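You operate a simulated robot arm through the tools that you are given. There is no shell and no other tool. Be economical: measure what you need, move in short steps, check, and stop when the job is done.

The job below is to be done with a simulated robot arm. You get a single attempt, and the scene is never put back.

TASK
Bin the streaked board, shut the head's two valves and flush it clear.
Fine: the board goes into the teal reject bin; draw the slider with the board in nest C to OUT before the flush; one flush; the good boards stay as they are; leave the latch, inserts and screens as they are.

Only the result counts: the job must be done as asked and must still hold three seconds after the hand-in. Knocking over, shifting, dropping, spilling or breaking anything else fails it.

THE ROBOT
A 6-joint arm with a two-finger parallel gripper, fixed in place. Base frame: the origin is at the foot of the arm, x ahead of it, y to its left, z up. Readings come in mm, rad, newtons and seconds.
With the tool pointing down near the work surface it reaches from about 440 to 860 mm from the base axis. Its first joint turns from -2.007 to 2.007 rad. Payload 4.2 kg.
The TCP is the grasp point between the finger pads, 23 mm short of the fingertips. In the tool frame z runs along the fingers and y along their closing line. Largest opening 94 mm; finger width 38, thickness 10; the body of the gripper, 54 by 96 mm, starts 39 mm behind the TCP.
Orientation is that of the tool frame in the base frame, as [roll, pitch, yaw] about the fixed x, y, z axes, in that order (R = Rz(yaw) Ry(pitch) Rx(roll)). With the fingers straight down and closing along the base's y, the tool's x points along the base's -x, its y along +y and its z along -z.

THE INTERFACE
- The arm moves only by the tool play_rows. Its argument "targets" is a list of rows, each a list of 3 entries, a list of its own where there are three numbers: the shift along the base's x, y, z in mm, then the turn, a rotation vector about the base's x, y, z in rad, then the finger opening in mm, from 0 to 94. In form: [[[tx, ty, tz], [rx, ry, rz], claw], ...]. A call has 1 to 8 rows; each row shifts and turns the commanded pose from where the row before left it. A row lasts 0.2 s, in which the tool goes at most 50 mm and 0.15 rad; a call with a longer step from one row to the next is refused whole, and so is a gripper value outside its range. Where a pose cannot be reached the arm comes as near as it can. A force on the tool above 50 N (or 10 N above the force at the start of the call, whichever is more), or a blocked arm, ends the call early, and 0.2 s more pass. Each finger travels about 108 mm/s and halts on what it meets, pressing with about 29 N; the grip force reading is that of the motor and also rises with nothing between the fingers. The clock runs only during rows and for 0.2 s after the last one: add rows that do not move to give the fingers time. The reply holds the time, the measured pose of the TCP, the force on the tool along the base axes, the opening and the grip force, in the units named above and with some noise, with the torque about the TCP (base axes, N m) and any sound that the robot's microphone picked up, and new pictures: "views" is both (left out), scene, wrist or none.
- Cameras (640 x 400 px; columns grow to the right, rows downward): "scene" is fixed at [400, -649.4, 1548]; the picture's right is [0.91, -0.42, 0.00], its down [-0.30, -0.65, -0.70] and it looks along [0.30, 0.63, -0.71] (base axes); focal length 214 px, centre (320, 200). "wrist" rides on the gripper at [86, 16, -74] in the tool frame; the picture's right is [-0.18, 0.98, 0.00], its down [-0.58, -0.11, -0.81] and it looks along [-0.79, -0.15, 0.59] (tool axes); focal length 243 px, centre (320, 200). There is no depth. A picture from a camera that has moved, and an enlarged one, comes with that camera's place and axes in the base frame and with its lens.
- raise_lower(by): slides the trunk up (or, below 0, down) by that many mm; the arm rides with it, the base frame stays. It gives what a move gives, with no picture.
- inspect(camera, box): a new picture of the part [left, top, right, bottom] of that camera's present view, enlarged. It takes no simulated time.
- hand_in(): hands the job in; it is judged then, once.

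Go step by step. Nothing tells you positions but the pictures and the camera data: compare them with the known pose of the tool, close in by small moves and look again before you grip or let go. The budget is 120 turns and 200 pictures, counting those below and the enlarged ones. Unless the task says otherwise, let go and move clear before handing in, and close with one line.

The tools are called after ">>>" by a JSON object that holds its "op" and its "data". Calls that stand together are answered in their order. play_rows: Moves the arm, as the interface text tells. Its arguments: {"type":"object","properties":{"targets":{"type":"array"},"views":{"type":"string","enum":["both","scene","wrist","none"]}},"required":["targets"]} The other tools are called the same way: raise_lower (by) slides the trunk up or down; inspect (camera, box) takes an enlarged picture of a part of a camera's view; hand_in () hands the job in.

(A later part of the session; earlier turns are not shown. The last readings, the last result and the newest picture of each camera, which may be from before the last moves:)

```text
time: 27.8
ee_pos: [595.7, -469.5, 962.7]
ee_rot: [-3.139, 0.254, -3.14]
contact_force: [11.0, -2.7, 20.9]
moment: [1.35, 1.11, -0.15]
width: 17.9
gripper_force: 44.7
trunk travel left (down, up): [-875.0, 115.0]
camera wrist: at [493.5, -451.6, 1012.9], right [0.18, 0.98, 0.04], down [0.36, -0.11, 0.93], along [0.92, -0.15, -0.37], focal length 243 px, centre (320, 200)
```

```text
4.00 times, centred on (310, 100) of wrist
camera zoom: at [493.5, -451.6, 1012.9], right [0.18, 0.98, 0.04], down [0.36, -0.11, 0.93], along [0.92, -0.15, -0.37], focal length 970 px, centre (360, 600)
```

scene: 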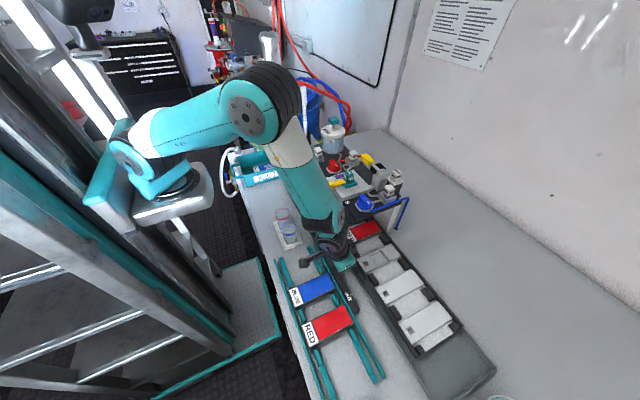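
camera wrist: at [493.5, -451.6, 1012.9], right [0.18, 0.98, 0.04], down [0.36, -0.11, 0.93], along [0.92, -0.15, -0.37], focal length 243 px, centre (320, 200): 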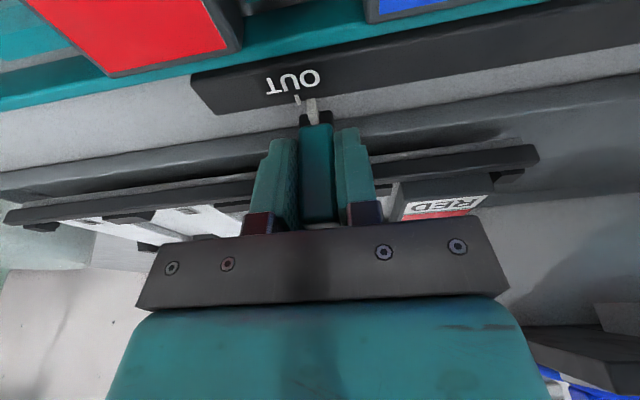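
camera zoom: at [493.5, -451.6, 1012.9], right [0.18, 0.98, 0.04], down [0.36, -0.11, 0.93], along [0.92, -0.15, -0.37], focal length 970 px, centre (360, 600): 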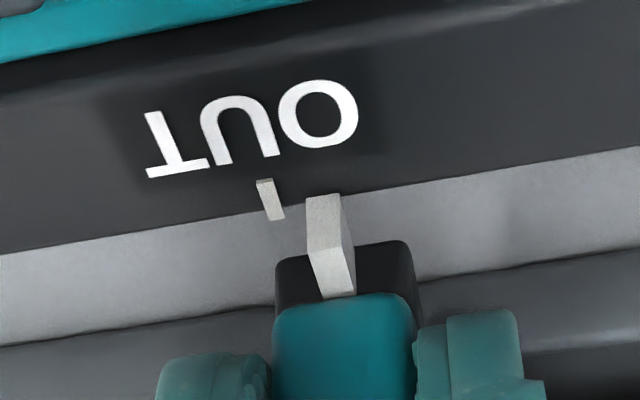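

The pointer is about 6–7 mm short of the OUT tick. I nudge the rest.

>>> {"op": "play_rows", "data": {"targets": [[[0, -4, 0.5], [0, 0, 0], 5], [[0, -2.5, 0], [0, 0, 0], 5], [[0, 0, 0], [0, 0, 0], 5]], "views": "wrist"}}

>>> {"op": "inspect", "data": {"camera": "wrist", "box": [240, 50, 380, 150]}}

```text
time: 28.6
ee_pos: [595.0, -475.7, 962.7]
ee_rot: [3.141, 0.25, 3.142]
contact_force: [5.3, 1.2, 17.1]
moment: [0.67, -1.35, -0.14]
width: 17.9
gripper_force: 45.3
trunk travel left (down, up): [-875.0, 115.0]
camera wrist: at [493.5, -458.2, 1013.2], right [0.18, 0.98, 0.05], down [0.36, -0.11, 0.93], along [0.91, -0.15, -0.38], focal length 243 px, centre (320, 200)
```

wrist: 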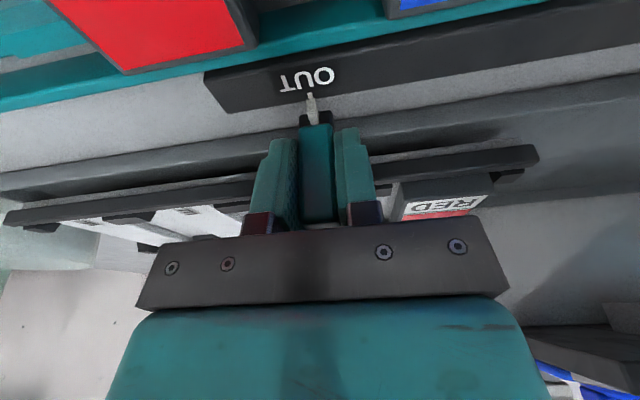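

```text
4.00 times, centred on (310, 100) of wrist
camera zoom: at [493.5, -458.2, 1013.2], right [0.18, 0.98, 0.05], down [0.36, -0.11, 0.93], along [0.91, -0.15, -0.38], focal length 970 px, centre (360, 600)
```

zoom: 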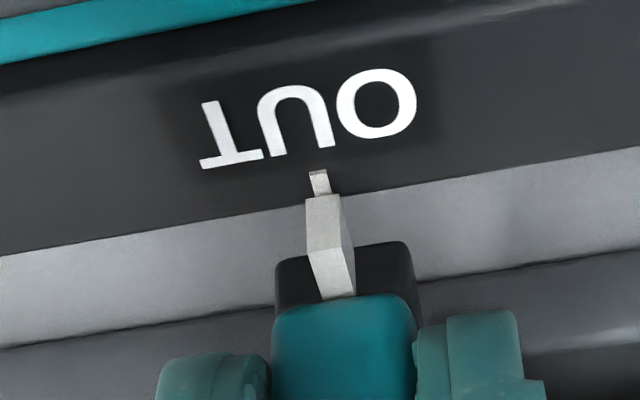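

The pointer is on the OUT tick. I open and rise.

>>> {"op": "play_rows", "data": {"targets": [[[0, 0, 0], [0, 0, 0], 40], [[0, 0, 0], [0, 0, 0], 50], [[0, 0, 0], [0, 0, 0], 50], [[-5, 0, 40], [0, 0, 0], 50], [[-10, 0, 45], [0, 0, 0], 50], [[-10, 0, 45], [0, 0, 0], 50], [[-10, 0, 45], [0, 0, 0], 50], [[0, 0, 0], [0, 0, 0], 50]], "views": "both"}}

>>> {"op": "inspect", "data": {"camera": "scene", "box": [320, 120, 420, 220]}}

>>> {"op": "inspect", "data": {"camera": "wrist", "box": [200, 0, 440, 150]}}

```text
time: 30.4
ee_pos: [559.6, -477.4, 1135.4]
ee_rot: [3.141, 0.251, 3.141]
contact_force: [0.4, 0.1, 0.5]
moment: [0.01, 0.0, -0.02]
width: 50.0
gripper_force: 0.1
trunk travel left (down, up): [-875.0, 115.0]
camera wrist: at [457.7, -460.5, 1186.5], right [0.18, 0.98, 0.05], down [0.36, -0.11, 0.92], along [0.91, -0.15, -0.38], focal length 243 px, centre (320, 200)
```

scene: 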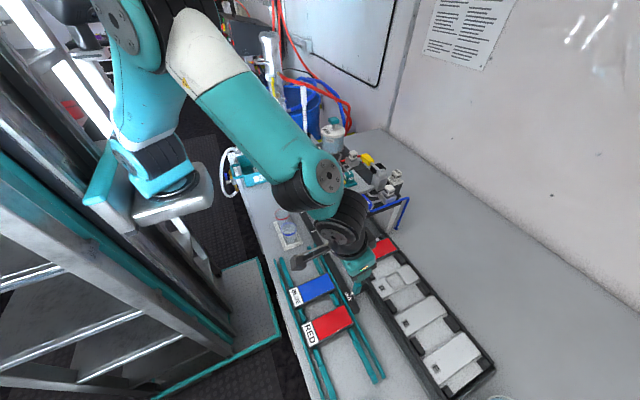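
wrist: 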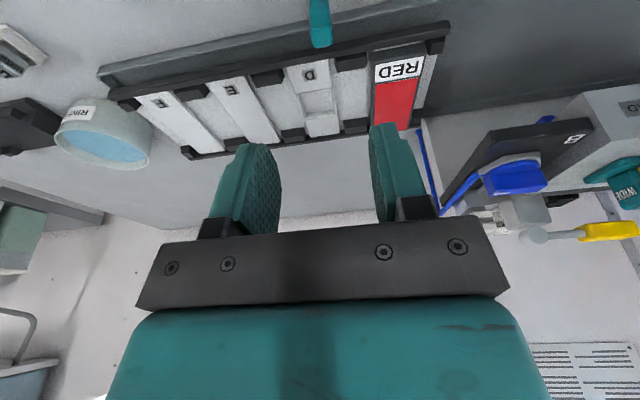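

```text
4.00 times, centred on (370, 170) of scene
camera zoom: at [400.0, -649.4, 1548.0], right [0.91, -0.42, 0.0], down [-0.3, -0.65, -0.7], along [0.3, 0.63, -0.71], focal length 858 px, centre (120, 320)
```

zoom: 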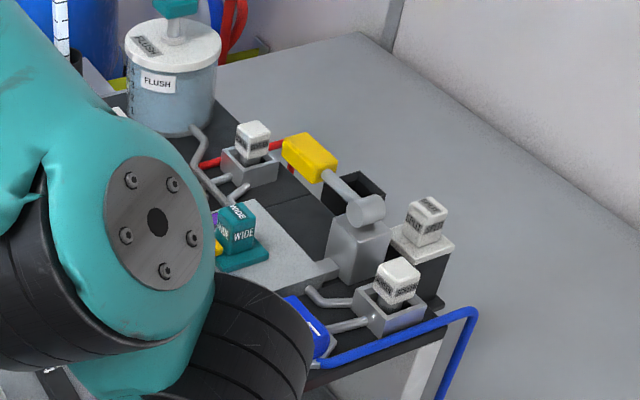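

```text
2.67 times, centred on (320, 75) of wrist
camera zoom: at [457.7, -460.5, 1186.5], right [0.18, 0.98, 0.05], down [0.36, -0.11, 0.92], along [0.91, -0.15, -0.38], focal length 647 px, centre (320, 533)
```

zoom: 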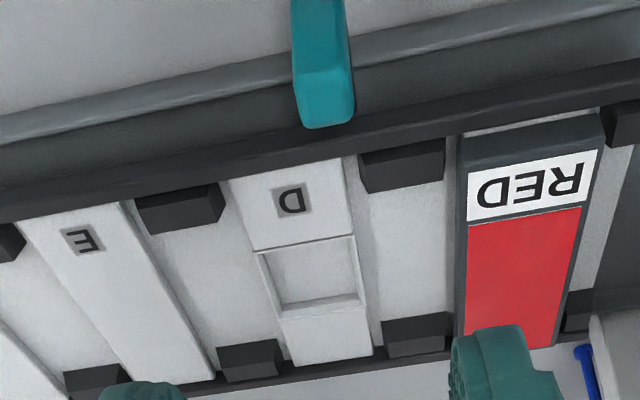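

Slider is at OUT with the RED board still in nest C. Now valve B: its grip bar lies along y at about (718, -302, 1085). I level the tool, rise, and turn the gripper a quarter so it can take the bar.

>>> {"op": "play_rows", "data": {"targets": [[[0, 0, 40], [0, 0.125, 0], 60], [[0, 0, 40], [0, 0.125, 0], 60], [[20, 10, 0], [0, 0, 0.149], 60], [[20, 10, 0], [0, 0, 0.149], 60], [[20, 10, 0], [0, 0, 0.149], 60], [[20, 10, 0], [0, 0, 0.149], 60], [[20, 10, 0], [0, 0, 0.149], 60], [[20, 10, 0], [0, 0, 0.149], 60]], "views": "none"}}

>>> {"op": "play_rows", "data": {"targets": [[[10, 10, 0], [0, 0, 0.149], 60], [[10, 10, 0], [0, 0, 0.149], 60], [[10, 10, 0], [0, 0, 0.149], 60], [[0, 0, 0], [0, 0, 0.149], 60], [[0, 0, 0], [0, 0, 0.08], 60], [[0, 0, 0], [0, 0, 0], 60]], "views": "both"}}

```text
time: 32.2
ee_pos: [680.2, -415.2, 1218.0]
ee_rot: [-3.141, 0.0, -2.245]
contact_force: [-0.4, 0.5, -1.0]
moment: [-0.02, 0.01, 0.02]
width: 60.0
gripper_force: 0.1
trunk travel left (down, up): [-875.0, 115.0]
```

```text
time: 33.6
ee_pos: [711.5, -384.5, 1217.8]
ee_rot: [3.141, 0.002, -1.57]
contact_force: [0.3, -0.1, 0.2]
moment: [-0.02, 0.0, -0.04]
width: 60.0
gripper_force: 0.0
trunk travel left (down, up): [-875.0, 115.0]
camera wrist: at [695.5, -470.0, 1292.3], right [-0.98, 0.18, 0.0], down [0.11, 0.58, 0.81], along [0.15, 0.79, -0.59], focal length 243 px, centre (320, 200)
```

scene: 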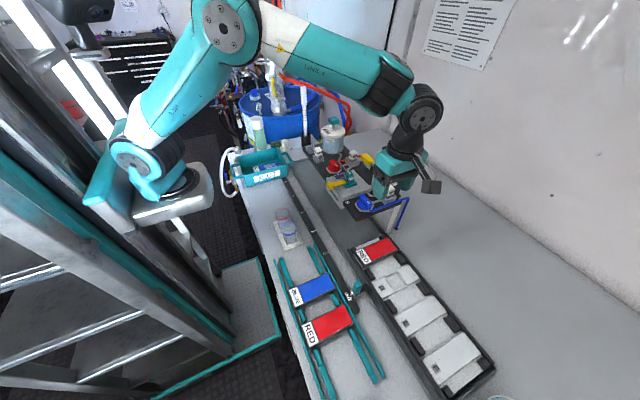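
wrist: 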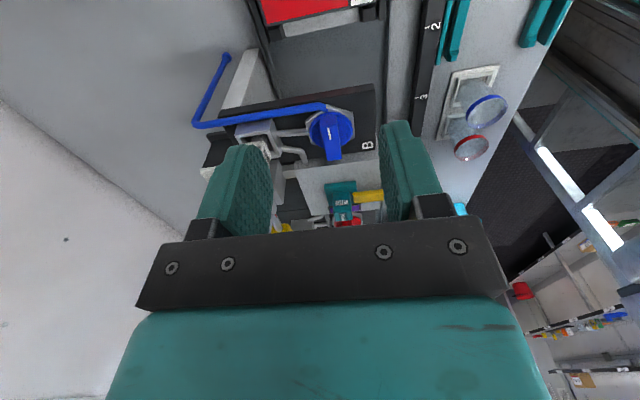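

>>> {"op": "inspect", "data": {"camera": "wrist", "box": [180, 70, 420, 230]}}

>>> {"op": "inspect", "data": {"camera": "wrist", "box": [290, 90, 390, 170]}}

```text
2.50 times, centred on (300, 150) of wrist
camera zoom: at [695.5, -470.0, 1292.3], right [-0.98, 0.18, 0.0], down [0.11, 0.58, 0.81], along [0.15, 0.79, -0.59], focal length 606 px, centre (370, 325)
```

zoom: 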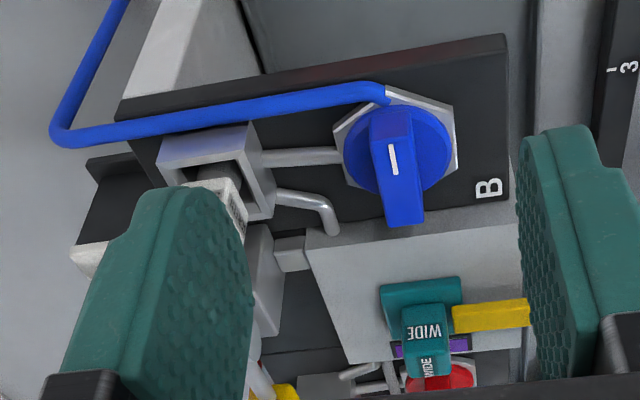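

```text
5.00 times, centred on (340, 130) of wrist
camera zoom: at [695.5, -470.0, 1292.3], right [-0.98, 0.18, 0.0], down [0.11, 0.58, 0.81], along [0.15, 0.79, -0.59], focal length 1213 px, centre (220, 550)
```

zoom: 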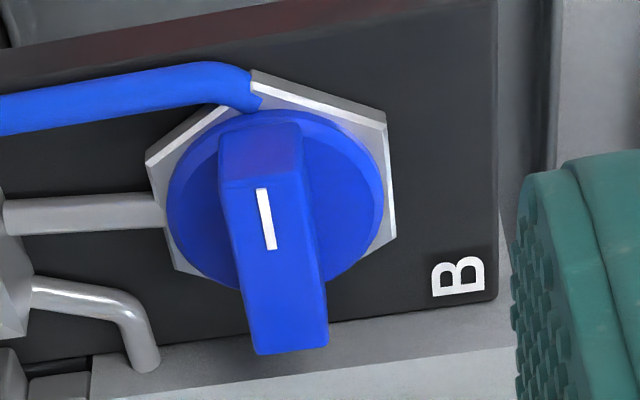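

The knob's bar centre is about (716, -300), top z≈1092. I move above it and partly down.

>>> {"op": "play_rows", "data": {"targets": [[[4, 42, 0], [0, 0, 0], 60], [[0, 42, 0], [0, 0, 0], 60], [[0, 0, -40], [0, 0, 0], 60], [[0, 0, -40], [0, 0, 0], 60], [[0, 0, 0], [0, 0, 0], 60]], "views": "both"}}

>>> {"op": "inspect", "data": {"camera": "scene", "box": [340, 150, 440, 230]}}

```text
time: 34.8
ee_pos: [716.6, -302.4, 1137.7]
ee_rot: [-3.141, 0.0, -1.57]
contact_force: [-0.4, -0.5, -0.1]
moment: [-0.01, -0.02, 0.02]
width: 60.0
gripper_force: 0.1
trunk travel left (down, up): [-875.0, 115.0]
camera wrist: at [700.1, -387.9, 1212.5], right [-0.98, 0.18, 0.0], down [0.11, 0.58, 0.81], along [0.15, 0.79, -0.59], focal length 243 px, centre (320, 200)
```

scene: 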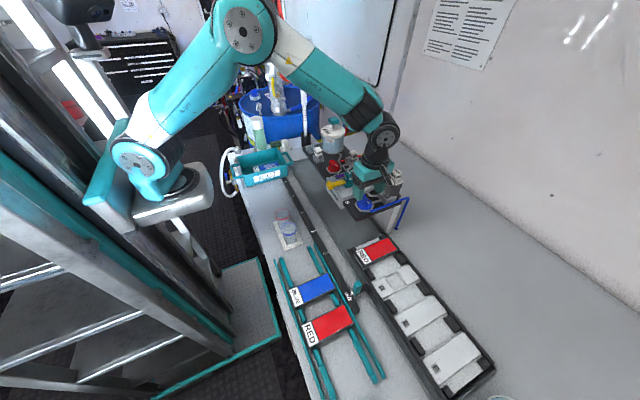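
wrist: 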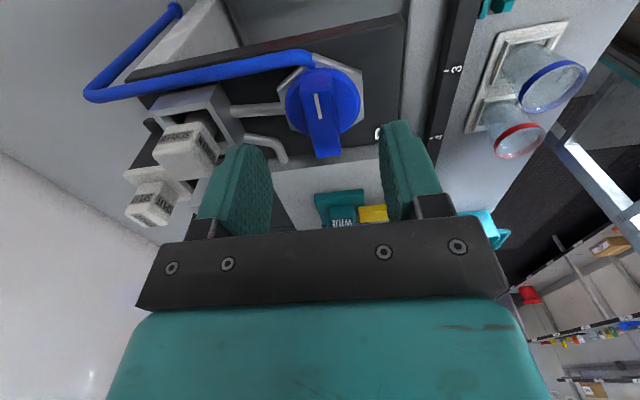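

```text
5.00 times, centred on (390, 190) of scene
camera zoom: at [400.0, -649.4, 1548.0], right [0.91, -0.42, 0.0], down [-0.3, -0.65, -0.7], along [0.3, 0.63, -0.71], focal length 1072 px, centre (-30, 250)
```

zoom: 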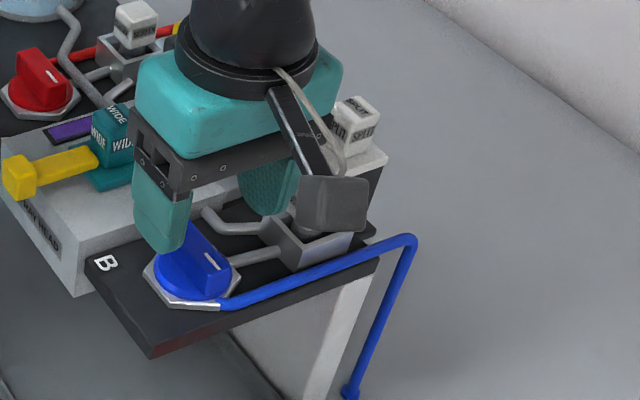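

Alignment is good; I narrow to 44 mm, shift 3 mm in y and lower onto the bar.

>>> {"op": "play_rows", "data": {"targets": [[[0, 3, 0], [0, 0, 0], 44], [[0, 0, -15], [0, 0, 0], 44], [[0, 0, -12], [0, 0, 0], 44], [[0, 0, -10], [0, 0, 0], 44], [[0, 0, 0], [0, 0, 0], 44]], "views": "both"}}

>>> {"op": "inspect", "data": {"camera": "scene", "box": [340, 150, 440, 230]}}

```text
time: 36.0
ee_pos: [716.7, -298.7, 1101.5]
ee_rot: [3.141, 0.0, -1.571]
contact_force: [-0.2, 0.5, -0.6]
moment: [-0.02, -0.03, -0.01]
width: 44.2
gripper_force: 0.0
trunk travel left (down, up): [-875.0, 115.0]
camera wrist: at [700.6, -384.9, 1176.3], right [-0.98, 0.18, 0.0], down [0.11, 0.58, 0.81], along [0.15, 0.79, -0.59], focal length 243 px, centre (320, 200)
```

scene: 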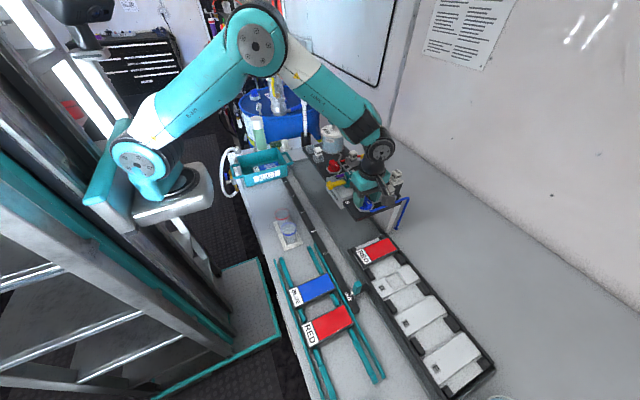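
wrist: 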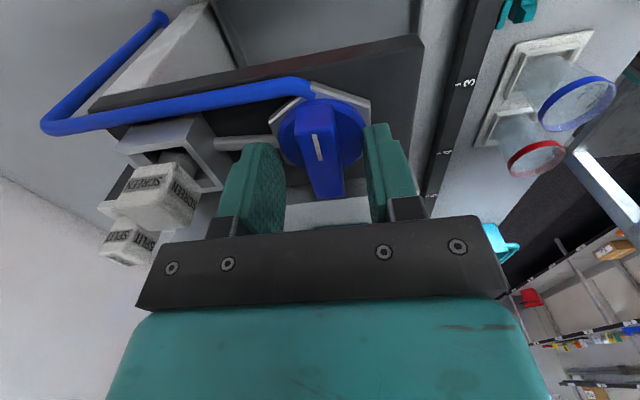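

```text
5.00 times, centred on (390, 190) of scene
camera zoom: at [400.0, -649.4, 1548.0], right [0.91, -0.42, 0.0], down [-0.3, -0.65, -0.7], along [0.3, 0.63, -0.71], focal length 1072 px, centre (-30, 250)
```

zoom: 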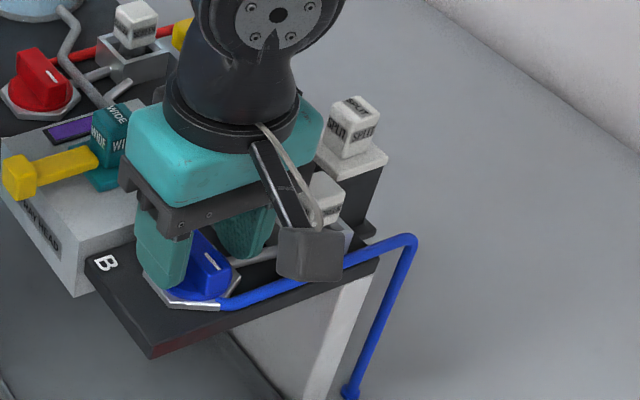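

The fingers straddle the bar. I close on it.

>>> {"op": "play_rows", "data": {"targets": [[[0, 0, 0], [0, 0, 0], 25], [[0, 0, 0], [0, 0, 0], 10], [[0, 0, 0], [0, 0, 0], 5], [[0, 0, 0], [0, 0, 0], 5]], "views": "wrist"}}

```text
time: 37.0
ee_pos: [714.5, -298.3, 1100.9]
ee_rot: [3.139, 0.001, -1.572]
contact_force: [-16.7, 1.5, -1.8]
moment: [0.16, 0.22, 0.04]
width: 17.3
gripper_force: 44.9
trunk travel left (down, up): [-875.0, 115.0]
camera wrist: at [699.0, -384.9, 1176.2], right [-0.98, 0.19, 0.0], down [0.11, 0.58, 0.81], along [0.15, 0.79, -0.59], focal length 243 px, centre (320, 200)
```

wrist: 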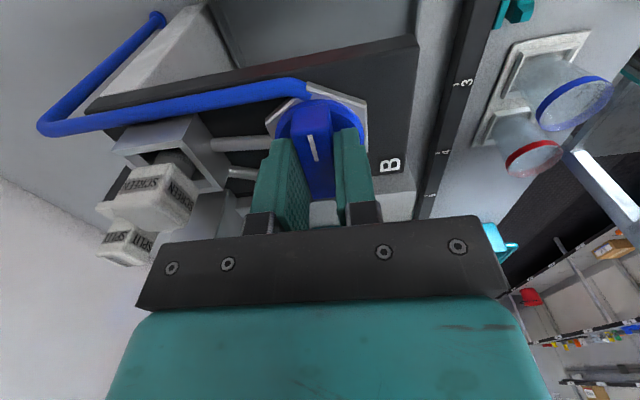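

Gripped (17.3 mm). I ease the commanded x by -2 mm and try a small clockwise turn, watching the torque.

>>> {"op": "play_rows", "data": {"targets": [[[-2, 0, 0], [0, 0, 0], 5], [[0, 0, 0], [0, 0, -0.06], 5], [[0, 0, 0], [0, 0, -0.06], 5], [[0, 0, 0], [0, 0, 0], 5]], "views": "wrist"}}

```text
time: 38.0
ee_pos: [714.3, -298.7, 1102.4]
ee_rot: [-3.14, 0.003, -1.688]
contact_force: [2.9, -1.1, -0.9]
moment: [-0.39, -0.03, 2.19]
width: 20.0
gripper_force: 45.2
trunk travel left (down, up): [-875.0, 115.0]
camera wrist: at [688.6, -381.6, 1176.3], right [-0.95, 0.3, 0.0], down [0.17, 0.56, 0.81], along [0.24, 0.77, -0.59], focal length 243 px, centre (320, 200)
```

wrist: 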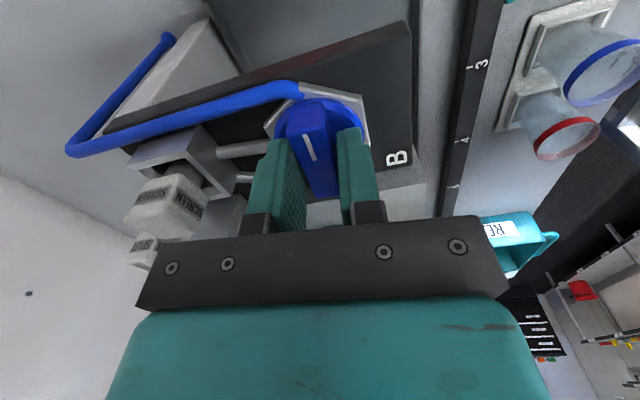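

Clockwise the knob resisted (2.2 N·m, fingers spread): it is at that stop. I go back and try counter-clockwise.

>>> {"op": "play_rows", "data": {"targets": [[[0, 0, 0], [0, 0, 0.12], 5], [[0, 0, 0], [0, 0, 0.06], 5], [[0, 0, 0], [0, 0, 0.06], 5], [[0, 0, 0], [0, 0, 0], 5]], "views": "wrist"}}

```text
time: 39.0
ee_pos: [714.8, -298.4, 1101.4]
ee_rot: [-3.14, 0.0, -1.45]
contact_force: [8.9, -2.7, 10.7]
moment: [1.44, 0.23, 0.02]
width: 17.0
gripper_force: 45.0
trunk travel left (down, up): [-875.0, 115.0]
camera wrist: at [709.0, -386.0, 1176.4], right [-1.0, 0.06, 0.0], down [0.04, 0.59, 0.81], along [0.05, 0.8, -0.59], focal length 243 px, centre (320, 200)
```

wrist: 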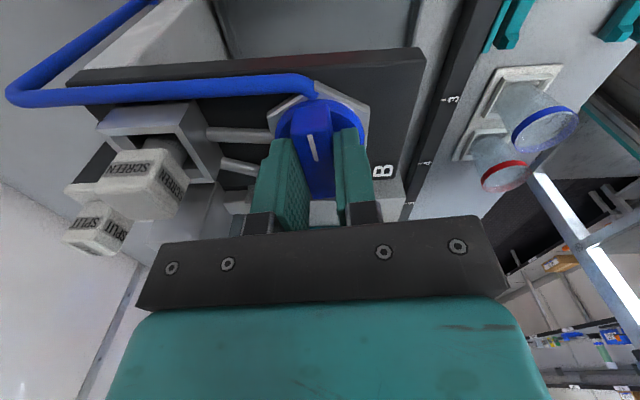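

The knob follows counter-clockwise freely. I keep turning about its axis.

>>> {"op": "play_rows", "data": {"targets": [[[0, 0, 0], [0, 0, 0.1], 5], [[0, 0, 0], [0, 0, 0.1], 5], [[0, 0, 0], [0, 0, 0.1], 5], [[0, 0, 0], [0, 0, 0.1], 5], [[0, 0, 0], [0, 0, 0.1], 5], [[0, 0, 0], [0, 0, 0.1], 5], [[0, 0, 0], [0, 0, 0.1], 5], [[0, 0, 0], [0, 0, 0], 5]], "views": "both"}}

>>> {"op": "inspect", "data": {"camera": "scene", "box": [340, 150, 440, 230]}}

```text
time: 40.8
ee_pos: [713.3, -299.0, 1101.8]
ee_rot: [-3.14, -0.005, -0.751]
contact_force: [7.4, -12.6, 32.9]
moment: [0.13, 0.47, 0.03]
width: 17.3
gripper_force: 45.0
trunk travel left (down, up): [-875.0, 115.0]
camera wrist: at [765.9, -369.3, 1176.6], right [-0.81, -0.59, 0.0], down [-0.35, 0.48, 0.8], along [-0.48, 0.65, -0.59], focal length 243 px, centre (320, 200)
```

scene: 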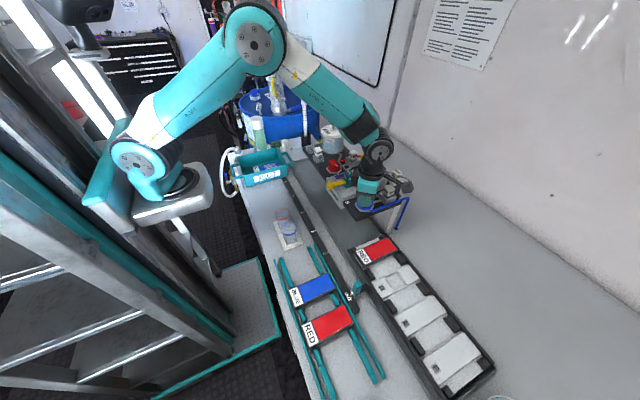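
wrist: 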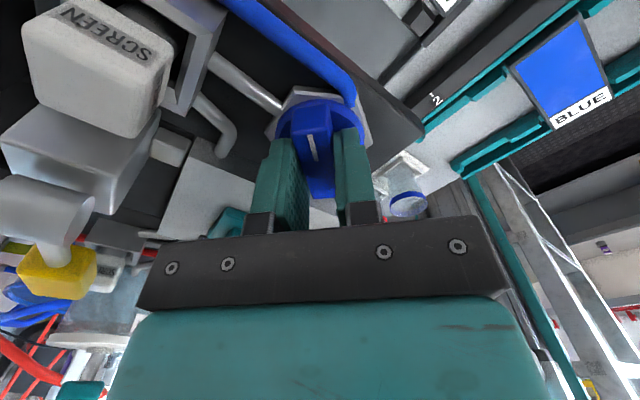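

```text
5.00 times, centred on (390, 190) of scene
camera zoom: at [400.0, -649.4, 1548.0], right [0.91, -0.42, 0.0], down [-0.3, -0.65, -0.7], along [0.3, 0.63, -0.71], focal length 1072 px, centre (-30, 250)
```

zoom: 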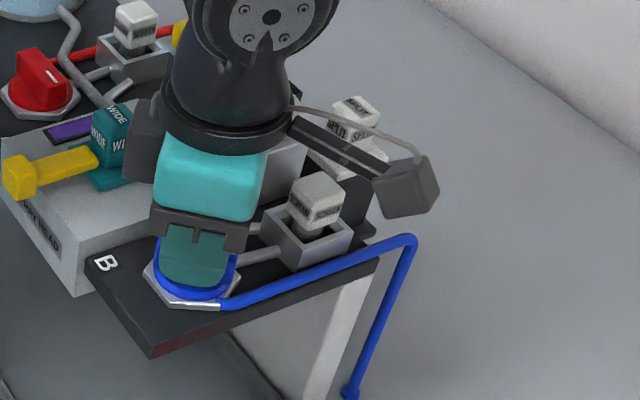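

Half way, free of obstacles, with some vertical load. I relieve it slightly and continue the turn.

>>> {"op": "play_rows", "data": {"targets": [[[0.7, -1, 1.2], [0, 0, 0.08], 5], [[0, 0, 0], [0, 0, 0.1], 5], [[0, 0, 0], [0, 0, 0.1], 5], [[0, 0, 0], [0, 0, 0.1], 5], [[0, 0, 0], [0, 0, 0], 5]], "views": "both"}}

>>> {"op": "inspect", "data": {"camera": "scene", "box": [340, 150, 440, 230]}}

```text
time: 41.7
ee_pos: [713.9, -299.2, 1101.8]
ee_rot: [3.131, 0.001, -0.524]
contact_force: [-11.4, -13.0, 7.5]
moment: [0.19, 0.16, -0.03]
width: 17.1
gripper_force: 44.8
out of reach, approached as far as the arm can: row 3, 4
trunk travel left (down, up): [-875.0, 115.0]
stopped in row 4: the force on the tool passed its limit at 64 N (the readings are from after the stop); the commanded pose is now the measured one
camera wrist: at [781.2, -355.2, 1176.2], right [-0.65, -0.76, 0.01], down [-0.45, 0.39, 0.8], along [-0.61, 0.52, -0.59], focal length 243 px, centre (320, 200)
```

scene: 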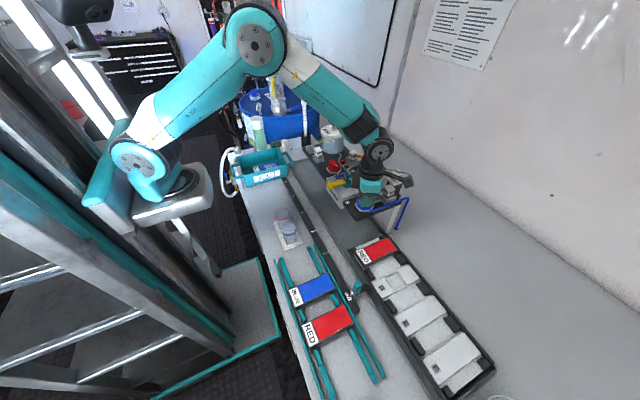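
wrist: 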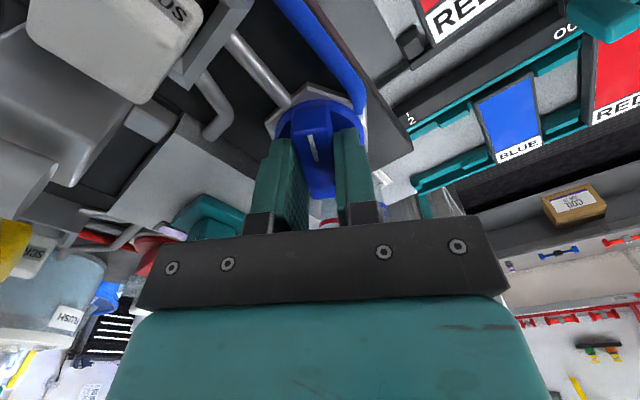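

```text
5.00 times, centred on (390, 190) of scene
camera zoom: at [400.0, -649.4, 1548.0], right [0.91, -0.42, 0.0], down [-0.3, -0.65, -0.7], along [0.3, 0.63, -0.71], focal length 1072 px, centre (-30, 250)
```

zoom: 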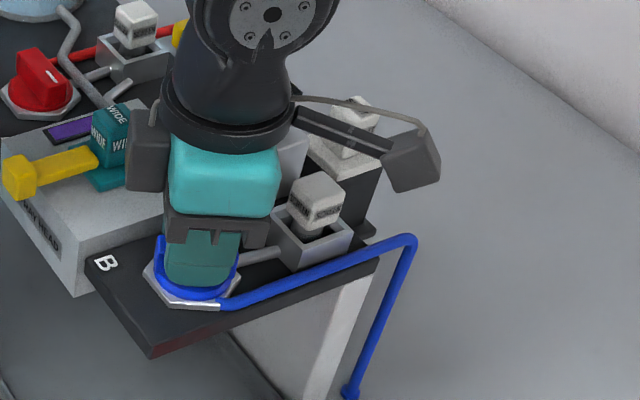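

The wrist reached its joint limit with the knob ~60° turned. I release, lift, and flip the gripper 180° the other way to regrip.

>>> {"op": "play_rows", "data": {"targets": [[[0, 0, 0], [0, 0, 0], 30], [[0, 0, 0], [0, 0, 0], 40], [[0, 0, 0], [0, 0, 0], 40], [[0, 0, 25], [0, 0, 0], 40], [[0, 0, 40], [0, 0, 0], 40], [[0, 0, 0], [0, 0, -0.149], 40], [[0, 0, 0], [0, 0, -0.149], 40], [[0, 0, 0], [0, 0, -0.149], 40]], "views": "none"}}

>>> {"op": "play_rows", "data": {"targets": [[[0, 0, 0], [0, 0, -0.149], 40], [[0, 0, 0], [0, 0, -0.149], 40], [[0, 0, 0], [0, 0, -0.149], 40], [[0, 0, 0], [0, 0, -0.149], 40], [[0, 0, 0], [0, 0, -0.149], 40], [[0, 0, 0], [0, 0, -0.149], 40], [[0, 0, 0], [0, 0, -0.149], 40], [[0, 0, 0], [0, 0, -0.149], 40]], "views": "none"}}

>>> {"op": "play_rows", "data": {"targets": [[[0, 0, 0], [0, 0, -0.149], 40], [[0, 0, 0], [0, 0, -0.149], 40], [[0, 0, 0], [0, 0, -0.149], 40], [[0, 0, 0], [0, 0, -0.149], 40], [[0, 0, 0], [0, 0, -0.149], 40], [[0, 0, 0], [0, 0, -0.149], 40], [[0, 0, 0], [0, 0, -0.12], 40], [[0, 0, 0], [0, 0, 0], 40]], "views": "both"}}

```text
time: 43.5
ee_pos: [717.4, -294.7, 1166.3]
ee_rot: [3.136, 0.001, -0.966]
contact_force: [0.0, -0.3, -0.3]
moment: [-0.02, -0.01, 0.03]
width: 40.2
gripper_force: 0.0
trunk travel left (down, up): [-875.0, 115.0]
```

```text
time: 45.3
ee_pos: [717.7, -295.0, 1164.6]
ee_rot: [3.133, 0.0, -2.158]
contact_force: [0.5, -0.3, 0.0]
moment: [-0.01, -0.02, 0.02]
width: 39.8
gripper_force: 0.0
trunk travel left (down, up): [-875.0, 115.0]
```

```text
time: 47.1
ee_pos: [715.5, -296.6, 1166.3]
ee_rot: [3.134, 0.001, 3.11]
contact_force: [-0.1, 0.5, 0.5]
moment: [0.02, -0.03, -0.01]
width: 40.0
gripper_force: 0.0
trunk travel left (down, up): [-875.0, 115.0]
camera wrist: at [630.0, -277.6, 1240.0], right [0.21, 0.98, 0.01], down [0.58, -0.13, 0.8], along [0.79, -0.17, -0.59], focal length 243 px, centre (320, 200)
```

scene: 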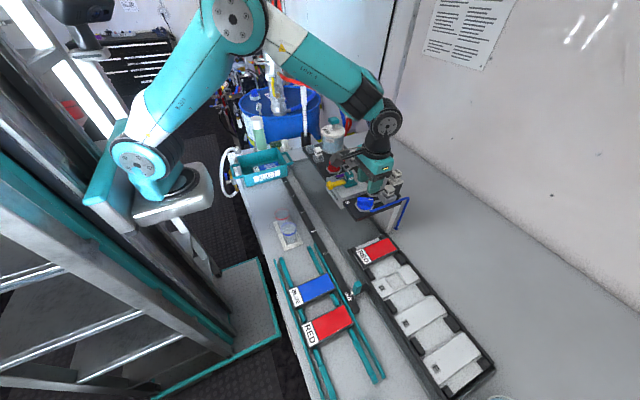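
wrist: 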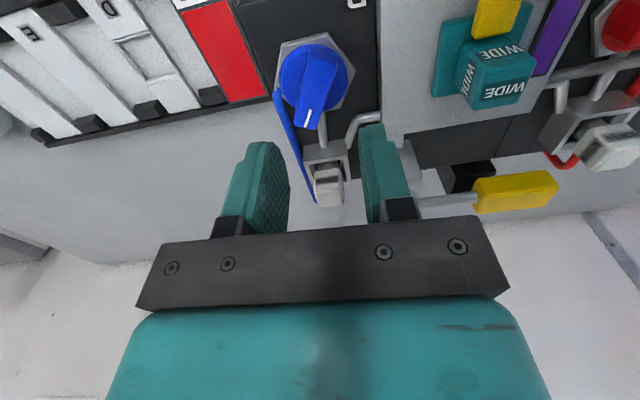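

The flip works. I finish the rotation to match the bar's angle and recentre.

>>> {"op": "play_rows", "data": {"targets": [[[-2, -2.5, 0], [0, 0, -0.149], 44], [[0, 0, 0], [0, 0, -0.149], 44], [[0, 0, 0], [0, 0, -0.149], 44], [[0, 0, 0], [0, 0, -0.045], 44], [[0, 0, -25], [0, 0, 0], 44], [[0, 0, 0], [0, 0, 0], 44]], "views": "wrist"}}

>>> {"op": "inspect", "data": {"camera": "wrist", "box": [220, 20, 440, 220]}}

```text
time: 48.5
ee_pos: [713.8, -298.5, 1142.2]
ee_rot: [3.133, -0.001, 2.621]
contact_force: [-0.3, 0.3, -0.7]
moment: [-0.01, 0.0, 0.01]
width: 43.9
gripper_force: 0.1
trunk travel left (down, up): [-875.0, 115.0]
camera wrist: at [646.4, -242.2, 1216.9], right [0.65, 0.76, 0.01], down [0.45, -0.39, 0.81], along [0.61, -0.52, -0.59], focal length 243 px, centre (320, 200)
```

wrist: 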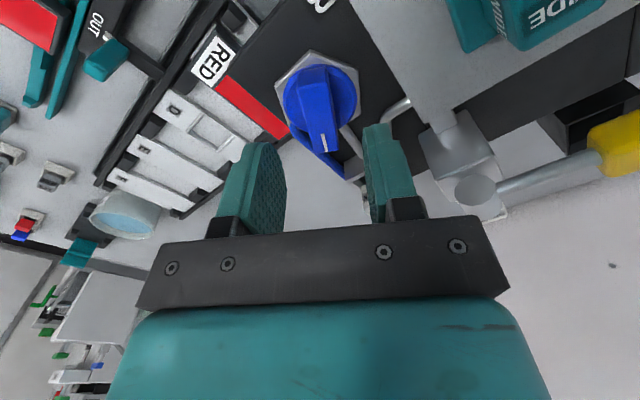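

```text
2.00 times, centred on (330, 120) of wrist
camera zoom: at [646.4, -242.2, 1216.9], right [0.65, 0.76, 0.01], down [0.45, -0.39, 0.81], along [0.61, -0.52, -0.59], focal length 485 px, centre (300, 360)
```

zoom: 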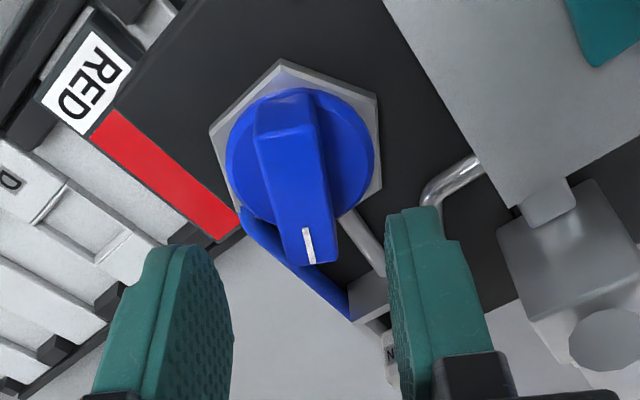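

Well aligned. Lower and close.

>>> {"op": "play_rows", "data": {"targets": [[[0, 0, -20], [0, 0, 0], 40], [[0, 0, -20], [0, 0, 0], 40], [[0, 0, 0], [0, 0, 0], 25], [[0, 0, 0], [0, 0, 0], 10], [[0, 0, 0], [0, 0, 0], 5], [[0, 0, 0], [0, 0, 0], 5]], "views": "wrist"}}

```text
time: 49.9
ee_pos: [711.1, -298.0, 1102.7]
ee_rot: [3.133, 0.0, 2.62]
contact_force: [-0.8, 2.1, -1.0]
moment: [-0.67, 0.0, -0.02]
width: 17.0
gripper_force: 44.8
trunk travel left (down, up): [-875.0, 115.0]
camera wrist: at [645.0, -241.3, 1177.0], right [0.65, 0.76, 0.01], down [0.45, -0.39, 0.8], along [0.61, -0.52, -0.59], focal length 243 px, centre (320, 200)
```

wrist: 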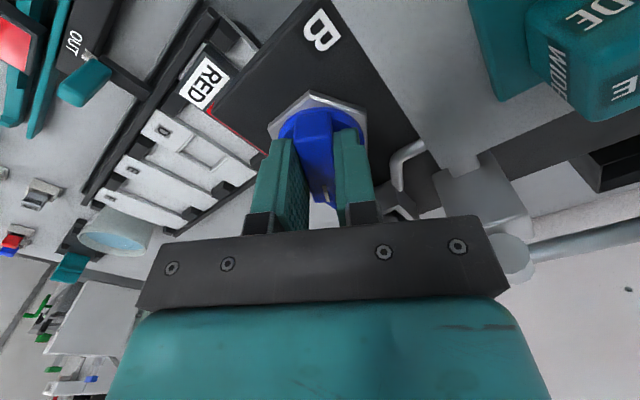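

Gripped again. I turn the remaining ~30°, watching torque for the end stop.

>>> {"op": "play_rows", "data": {"targets": [[[0, 0, 0], [0, 0, 0.1], 5], [[0, 0, 0], [0, 0, 0.1], 5], [[0, 0, 0], [0, 0, 0.1], 5], [[0, 0, 0], [0, 0, 0.1], 5], [[0, 0, 0], [0, 0, 0.06], 5], [[0, 0, 0], [0, 0, 0], 5]], "views": "wrist"}}

```text
time: 51.3
ee_pos: [711.2, -300.3, 1102.1]
ee_rot: [3.133, -0.005, 3.078]
contact_force: [-25.0, -4.7, 9.9]
moment: [-0.55, 1.68, -0.08]
width: 16.8
gripper_force: 45.0
trunk travel left (down, up): [-875.0, 115.0]
camera wrist: at [626.7, -278.4, 1177.2], right [0.25, 0.97, 0.01], down [0.58, -0.15, 0.8], along [0.78, -0.19, -0.59], focal length 243 px, centre (320, 200)
```

wrist: 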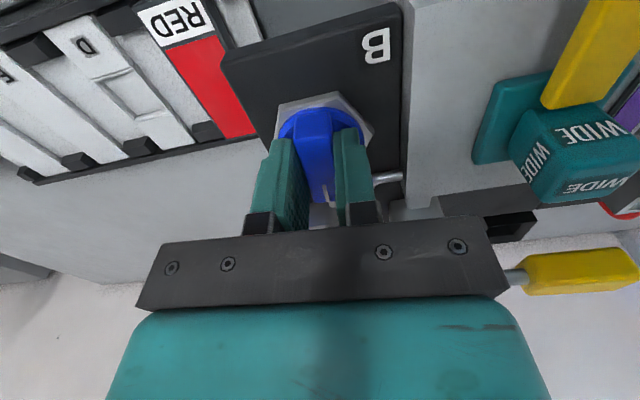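

Still free at ~86°. I relieve x and turn further in small steps.

>>> {"op": "play_rows", "data": {"targets": [[[-2, 0, 0], [0, 0, 0.04], 5], [[0, 0, 0], [0, 0, 0.04], 5], [[0, 0, 0], [0, 0, 0.04], 5], [[0, 0, 0], [0, 0, 0], 5]], "views": "wrist"}}

```text
time: 52.3
ee_pos: [711.4, -299.7, 1102.8]
ee_rot: [3.137, 0.001, -3.085]
contact_force: [-12.3, -11.6, 13.1]
moment: [-0.38, 0.49, -1.94]
width: 17.6
gripper_force: 45.1
trunk travel left (down, up): [-875.0, 115.0]
camera wrist: at [624.6, -288.7, 1176.7], right [0.13, 0.99, 0.01], down [0.59, -0.08, 0.81], along [0.8, -0.1, -0.59], focal length 243 px, centre (320, 200)
```

wrist: 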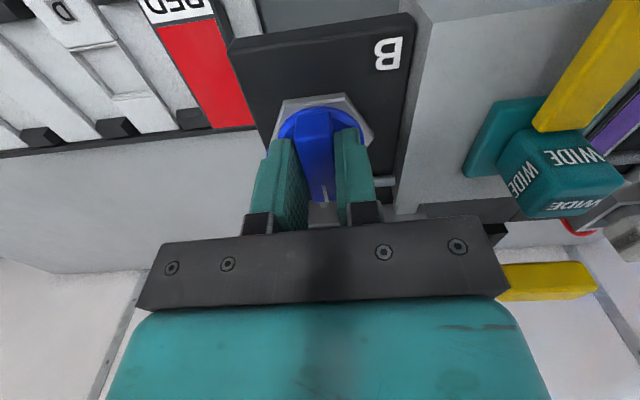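

The knob hit its other stop at 90°. I release it, and check the wall notice for what open/shut means.

>>> {"op": "play_rows", "data": {"targets": [[[0, 0, 0], [0, 0, -0.06], 5], [[0, 0, 0], [0, 0, 0], 20], [[0, 0, 0], [0, 0, 0], 34], [[0, 0, 0], [0, 0, 0], 34], [[0, 0, 25], [0, 0, 0], 40], [[0, 0, 45], [0, 0, 0], 40], [[0, 0, 45], [0, 0, 0], 40], [[0, 0, 0], [0, 0, 0], 40]], "views": "both"}}

>>> {"op": "inspect", "data": {"camera": "scene", "box": [415, 0, 535, 75]}}

>>> {"op": "inspect", "data": {"camera": "scene", "box": [310, 110, 420, 220]}}

>>> {"op": "inspect", "data": {"camera": "wrist", "box": [240, 0, 640, 220]}}

```text
time: 54.1
ee_pos: [709.6, -301.3, 1214.5]
ee_rot: [3.132, -0.001, 3.138]
contact_force: [0.0, 0.5, 0.3]
moment: [0.04, 0.0, -0.04]
width: 39.8
gripper_force: 0.1
trunk travel left (down, up): [-875.0, 115.0]
camera wrist: at [623.2, -284.2, 1289.1], right [0.19, 0.98, 0.01], down [0.58, -0.12, 0.8], along [0.79, -0.14, -0.59], focal length 243 px, centre (320, 200)
```

scene: 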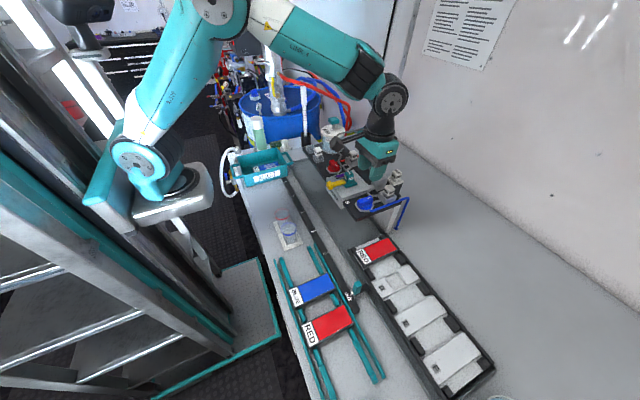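
wrist: 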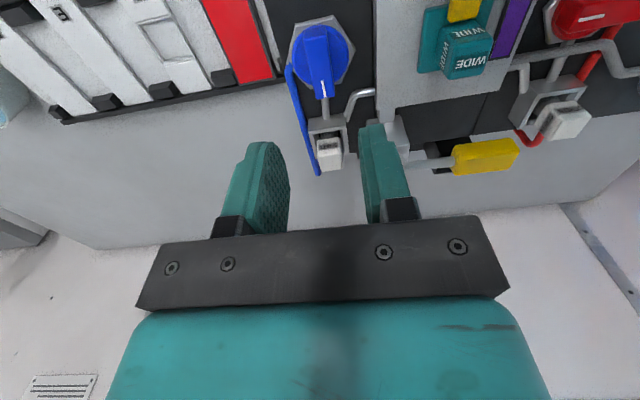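

```text
5.33 times, centred on (475, 38) of scene
camera zoom: at [400.0, -649.4, 1548.0], right [0.91, -0.42, 0.0], down [-0.3, -0.65, -0.7], along [0.3, 0.63, -0.71], focal length 1144 px, centre (-507, 1067)
```

zoom: 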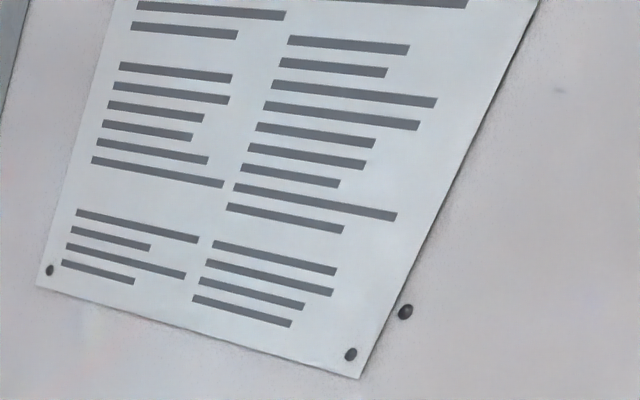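

```text
3.64 times, centred on (365, 165) of scene
camera zoom: at [400.0, -649.4, 1548.0], right [0.91, -0.42, 0.0], down [-0.3, -0.65, -0.7], along [0.3, 0.63, -0.71], focal length 780 px, centre (156, 327)
```

zoom: 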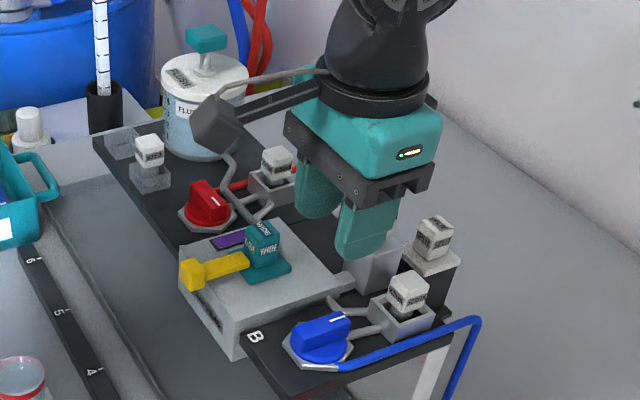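

```text
1.60 times, centred on (440, 110) of wrist
camera zoom: at [623.2, -284.2, 1289.1], right [0.19, 0.98, 0.01], down [0.58, -0.12, 0.8], along [0.79, -0.14, -0.59], focal length 388 px, centre (128, 344)
```

zoom: 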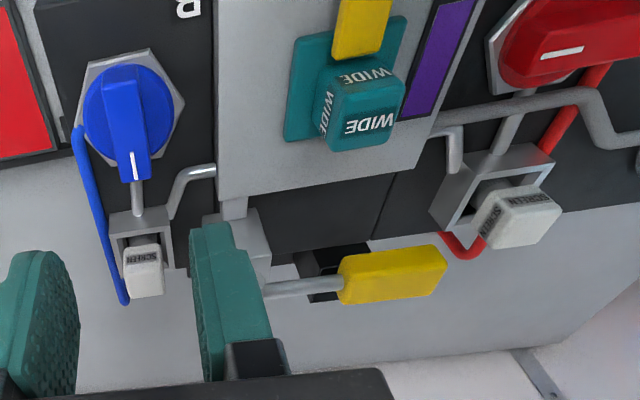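

Valve B's bar now points along +x, at its stop. Before doing A, I check the knobs and plates closely for any open/shut sign.

>>> {"op": "inspect", "data": {"camera": "wrist", "box": [270, 0, 400, 120]}}

>>> {"op": "play_rows", "data": {"targets": [[[-30, 40, 0], [0, 0, 0], 40], [[-20, 45, 0], [0, 0, 0], 40], [[0, 45, 0], [0, 0, 0], 40], [[0, 45, 0], [0, 0, 0], 40], [[0, 30, 0], [0, 0, 0], 40], [[0, 0, 0], [0, 0, 0], 40]], "views": "wrist"}}

>>> {"op": "inspect", "data": {"camera": "wrist", "box": [200, 0, 440, 150]}}

>>> {"op": "inspect", "data": {"camera": "scene", "box": [345, 190, 395, 220]}}

```text
3.33 times, centred on (335, 60) of wrist
camera zoom: at [623.2, -284.2, 1289.1], right [0.19, 0.98, 0.01], down [0.58, -0.12, 0.8], along [0.79, -0.14, -0.59], focal length 809 px, centre (270, 667)
```

zoom: 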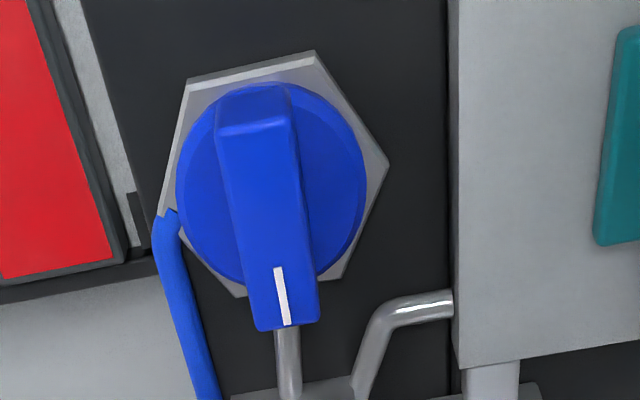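

```text
time: 55.5
ee_pos: [660.4, -94.2, 1216.8]
ee_rot: [3.133, 0.001, 3.14]
contact_force: [-0.5, -1.0, -0.4]
moment: [0.02, 0.04, 0.01]
width: 39.9
gripper_force: 0.0
trunk travel left (down, up): [-875.0, 115.0]
camera wrist: at [573.9, -78.0, 1291.3], right [0.19, 0.98, 0.01], down [0.58, -0.12, 0.8], along [0.79, -0.14, -0.59], focal length 243 px, centre (320, 200)
```

wrist: 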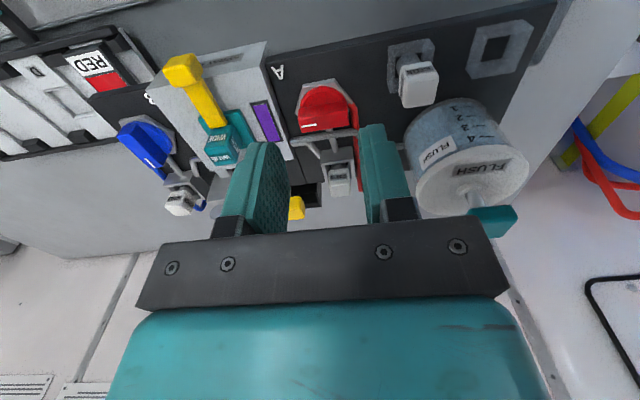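

```text
2.67 times, centred on (320, 75) of wrist
camera zoom: at [573.9, -78.0, 1291.3], right [0.19, 0.98, 0.01], down [0.58, -0.12, 0.8], along [0.79, -0.14, -0.59], focal length 647 px, centre (320, 533)
```

zoom: 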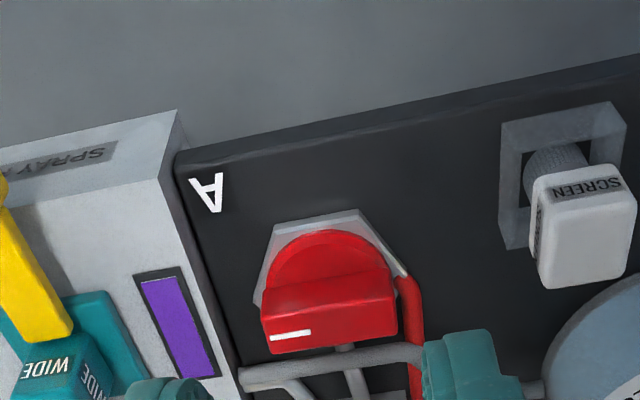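

```text
12.80 times, centred on (370, 205) of scene
camera zoom: at [400.0, -649.4, 1548.0], right [0.91, -0.42, 0.0], down [-0.3, -0.65, -0.7], along [0.3, 0.63, -0.71], focal length 2745 px, centre (-320, 136)
```

zoom: 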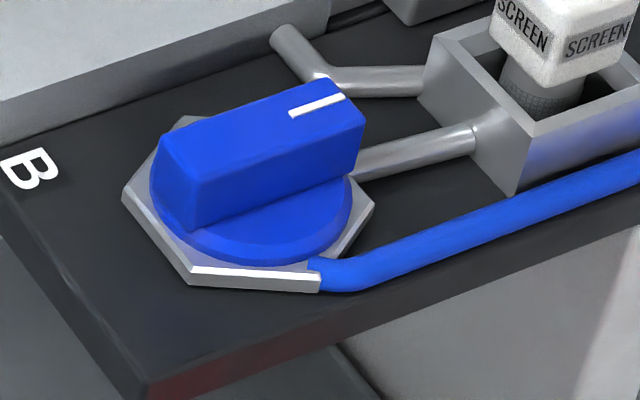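

No printed states. The purple (red+blue) window says both supplies were open as found, so the opposite stop is shut; B is done. Valve A is at about (716, -95) in the same as-found position; I turn the gripper a quarter to take its bar.

>>> {"op": "play_rows", "data": {"targets": [[[8, 0, 0], [0, 0, 0.149], 50], [[8, 0, 0], [0, 0, 0.149], 50], [[8, 0, 0], [0, 0, 0.149], 50], [[8, 0, 0], [0, 0, 0.149], 50], [[8, 0, 0], [0, 0, 0.149], 50], [[8, 0, 0], [0, 0, 0.149], 50], [[8, 0, 0], [0, 0, 0.149], 50], [[0, 0, 0], [0, 0, 0.149], 50]], "views": "none"}}

>>> {"op": "play_rows", "data": {"targets": [[[0, 0, 0], [0, 0, 0.149], 50], [[0, 0, 0], [0, 0, 0.149], 50], [[0, 0, 0], [0, 0.007, 0.08], 50], [[0, -15, -10], [0, 0, 0], 50], [[0, 0, 0], [0, 0, 0], 50]], "views": "both"}}

>>> {"op": "inspect", "data": {"camera": "wrist", "box": [260, 50, 400, 170]}}

>>> {"op": "inspect", "data": {"camera": "scene", "box": [310, 110, 390, 210]}}

```text
time: 57.3
ee_pos: [718.0, -93.7, 1216.1]
ee_rot: [3.132, 0.0, -1.946]
contact_force: [-0.7, -0.7, 0.5]
moment: [0.01, 0.0, 0.02]
width: 50.0
gripper_force: 0.1
trunk travel left (down, up): [-875.0, 115.0]
```

```text
time: 58.5
ee_pos: [718.3, -108.2, 1205.2]
ee_rot: [3.126, -0.001, -1.571]
contact_force: [0.4, 0.3, -0.8]
moment: [-0.01, -0.03, -0.01]
width: 50.2
gripper_force: 0.0
trunk travel left (down, up): [-875.0, 115.0]
camera wrist: at [702.6, -193.7, 1280.7], right [-0.98, 0.19, 0.02], down [0.12, 0.58, 0.8], along [0.14, 0.79, -0.59], focal length 243 px, centre (320, 200)
```

scene: 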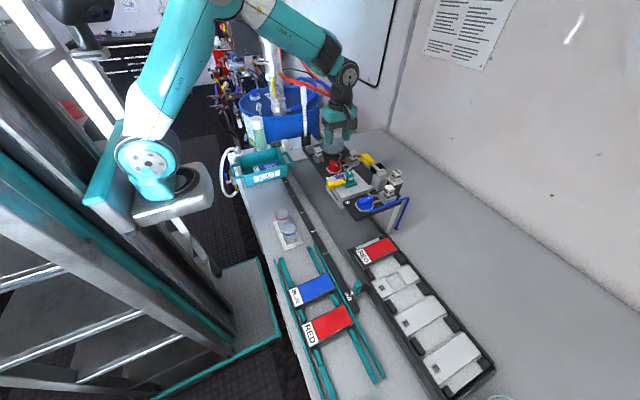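
wrist: 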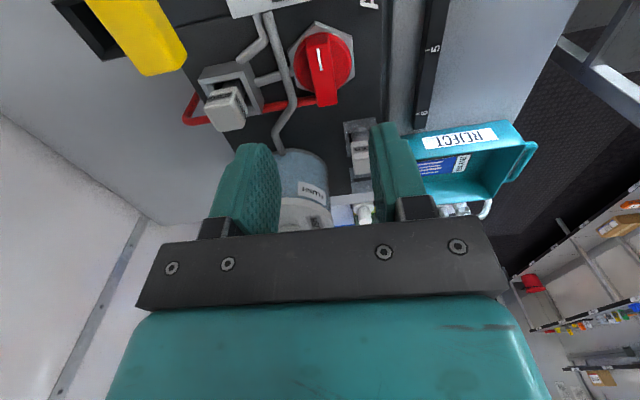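

```text
3.33 times, centred on (330, 110) of wrist
camera zoom: at [702.6, -193.7, 1280.7], right [-0.98, 0.19, 0.02], down [0.12, 0.58, 0.8], along [0.14, 0.79, -0.59], focal length 809 px, centre (287, 500)
```

zoom: 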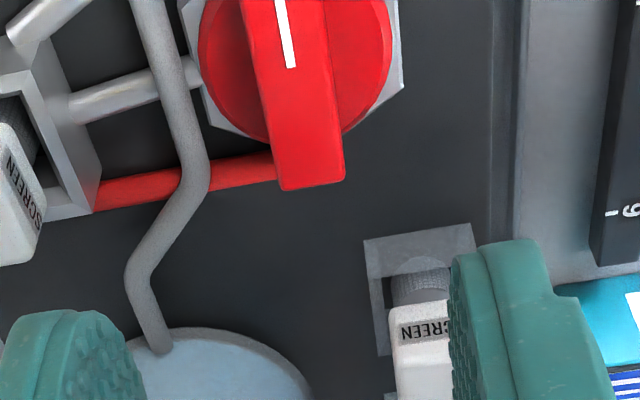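

```text
4.00 times, centred on (350, 160) of scene
camera zoom: at [400.0, -649.4, 1548.0], right [0.91, -0.42, 0.0], down [-0.3, -0.65, -0.7], along [0.3, 0.63, -0.71], focal length 858 px, centre (200, 360)
```

zoom: 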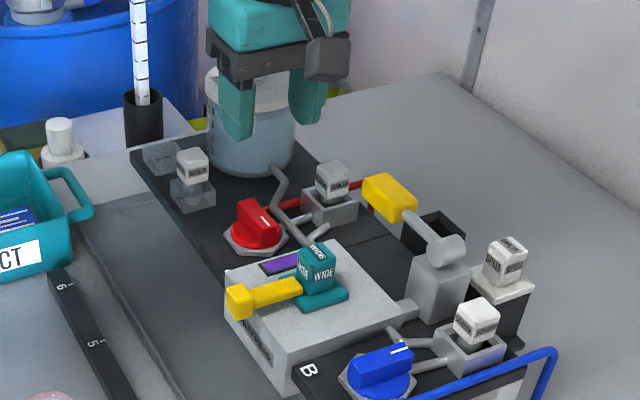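

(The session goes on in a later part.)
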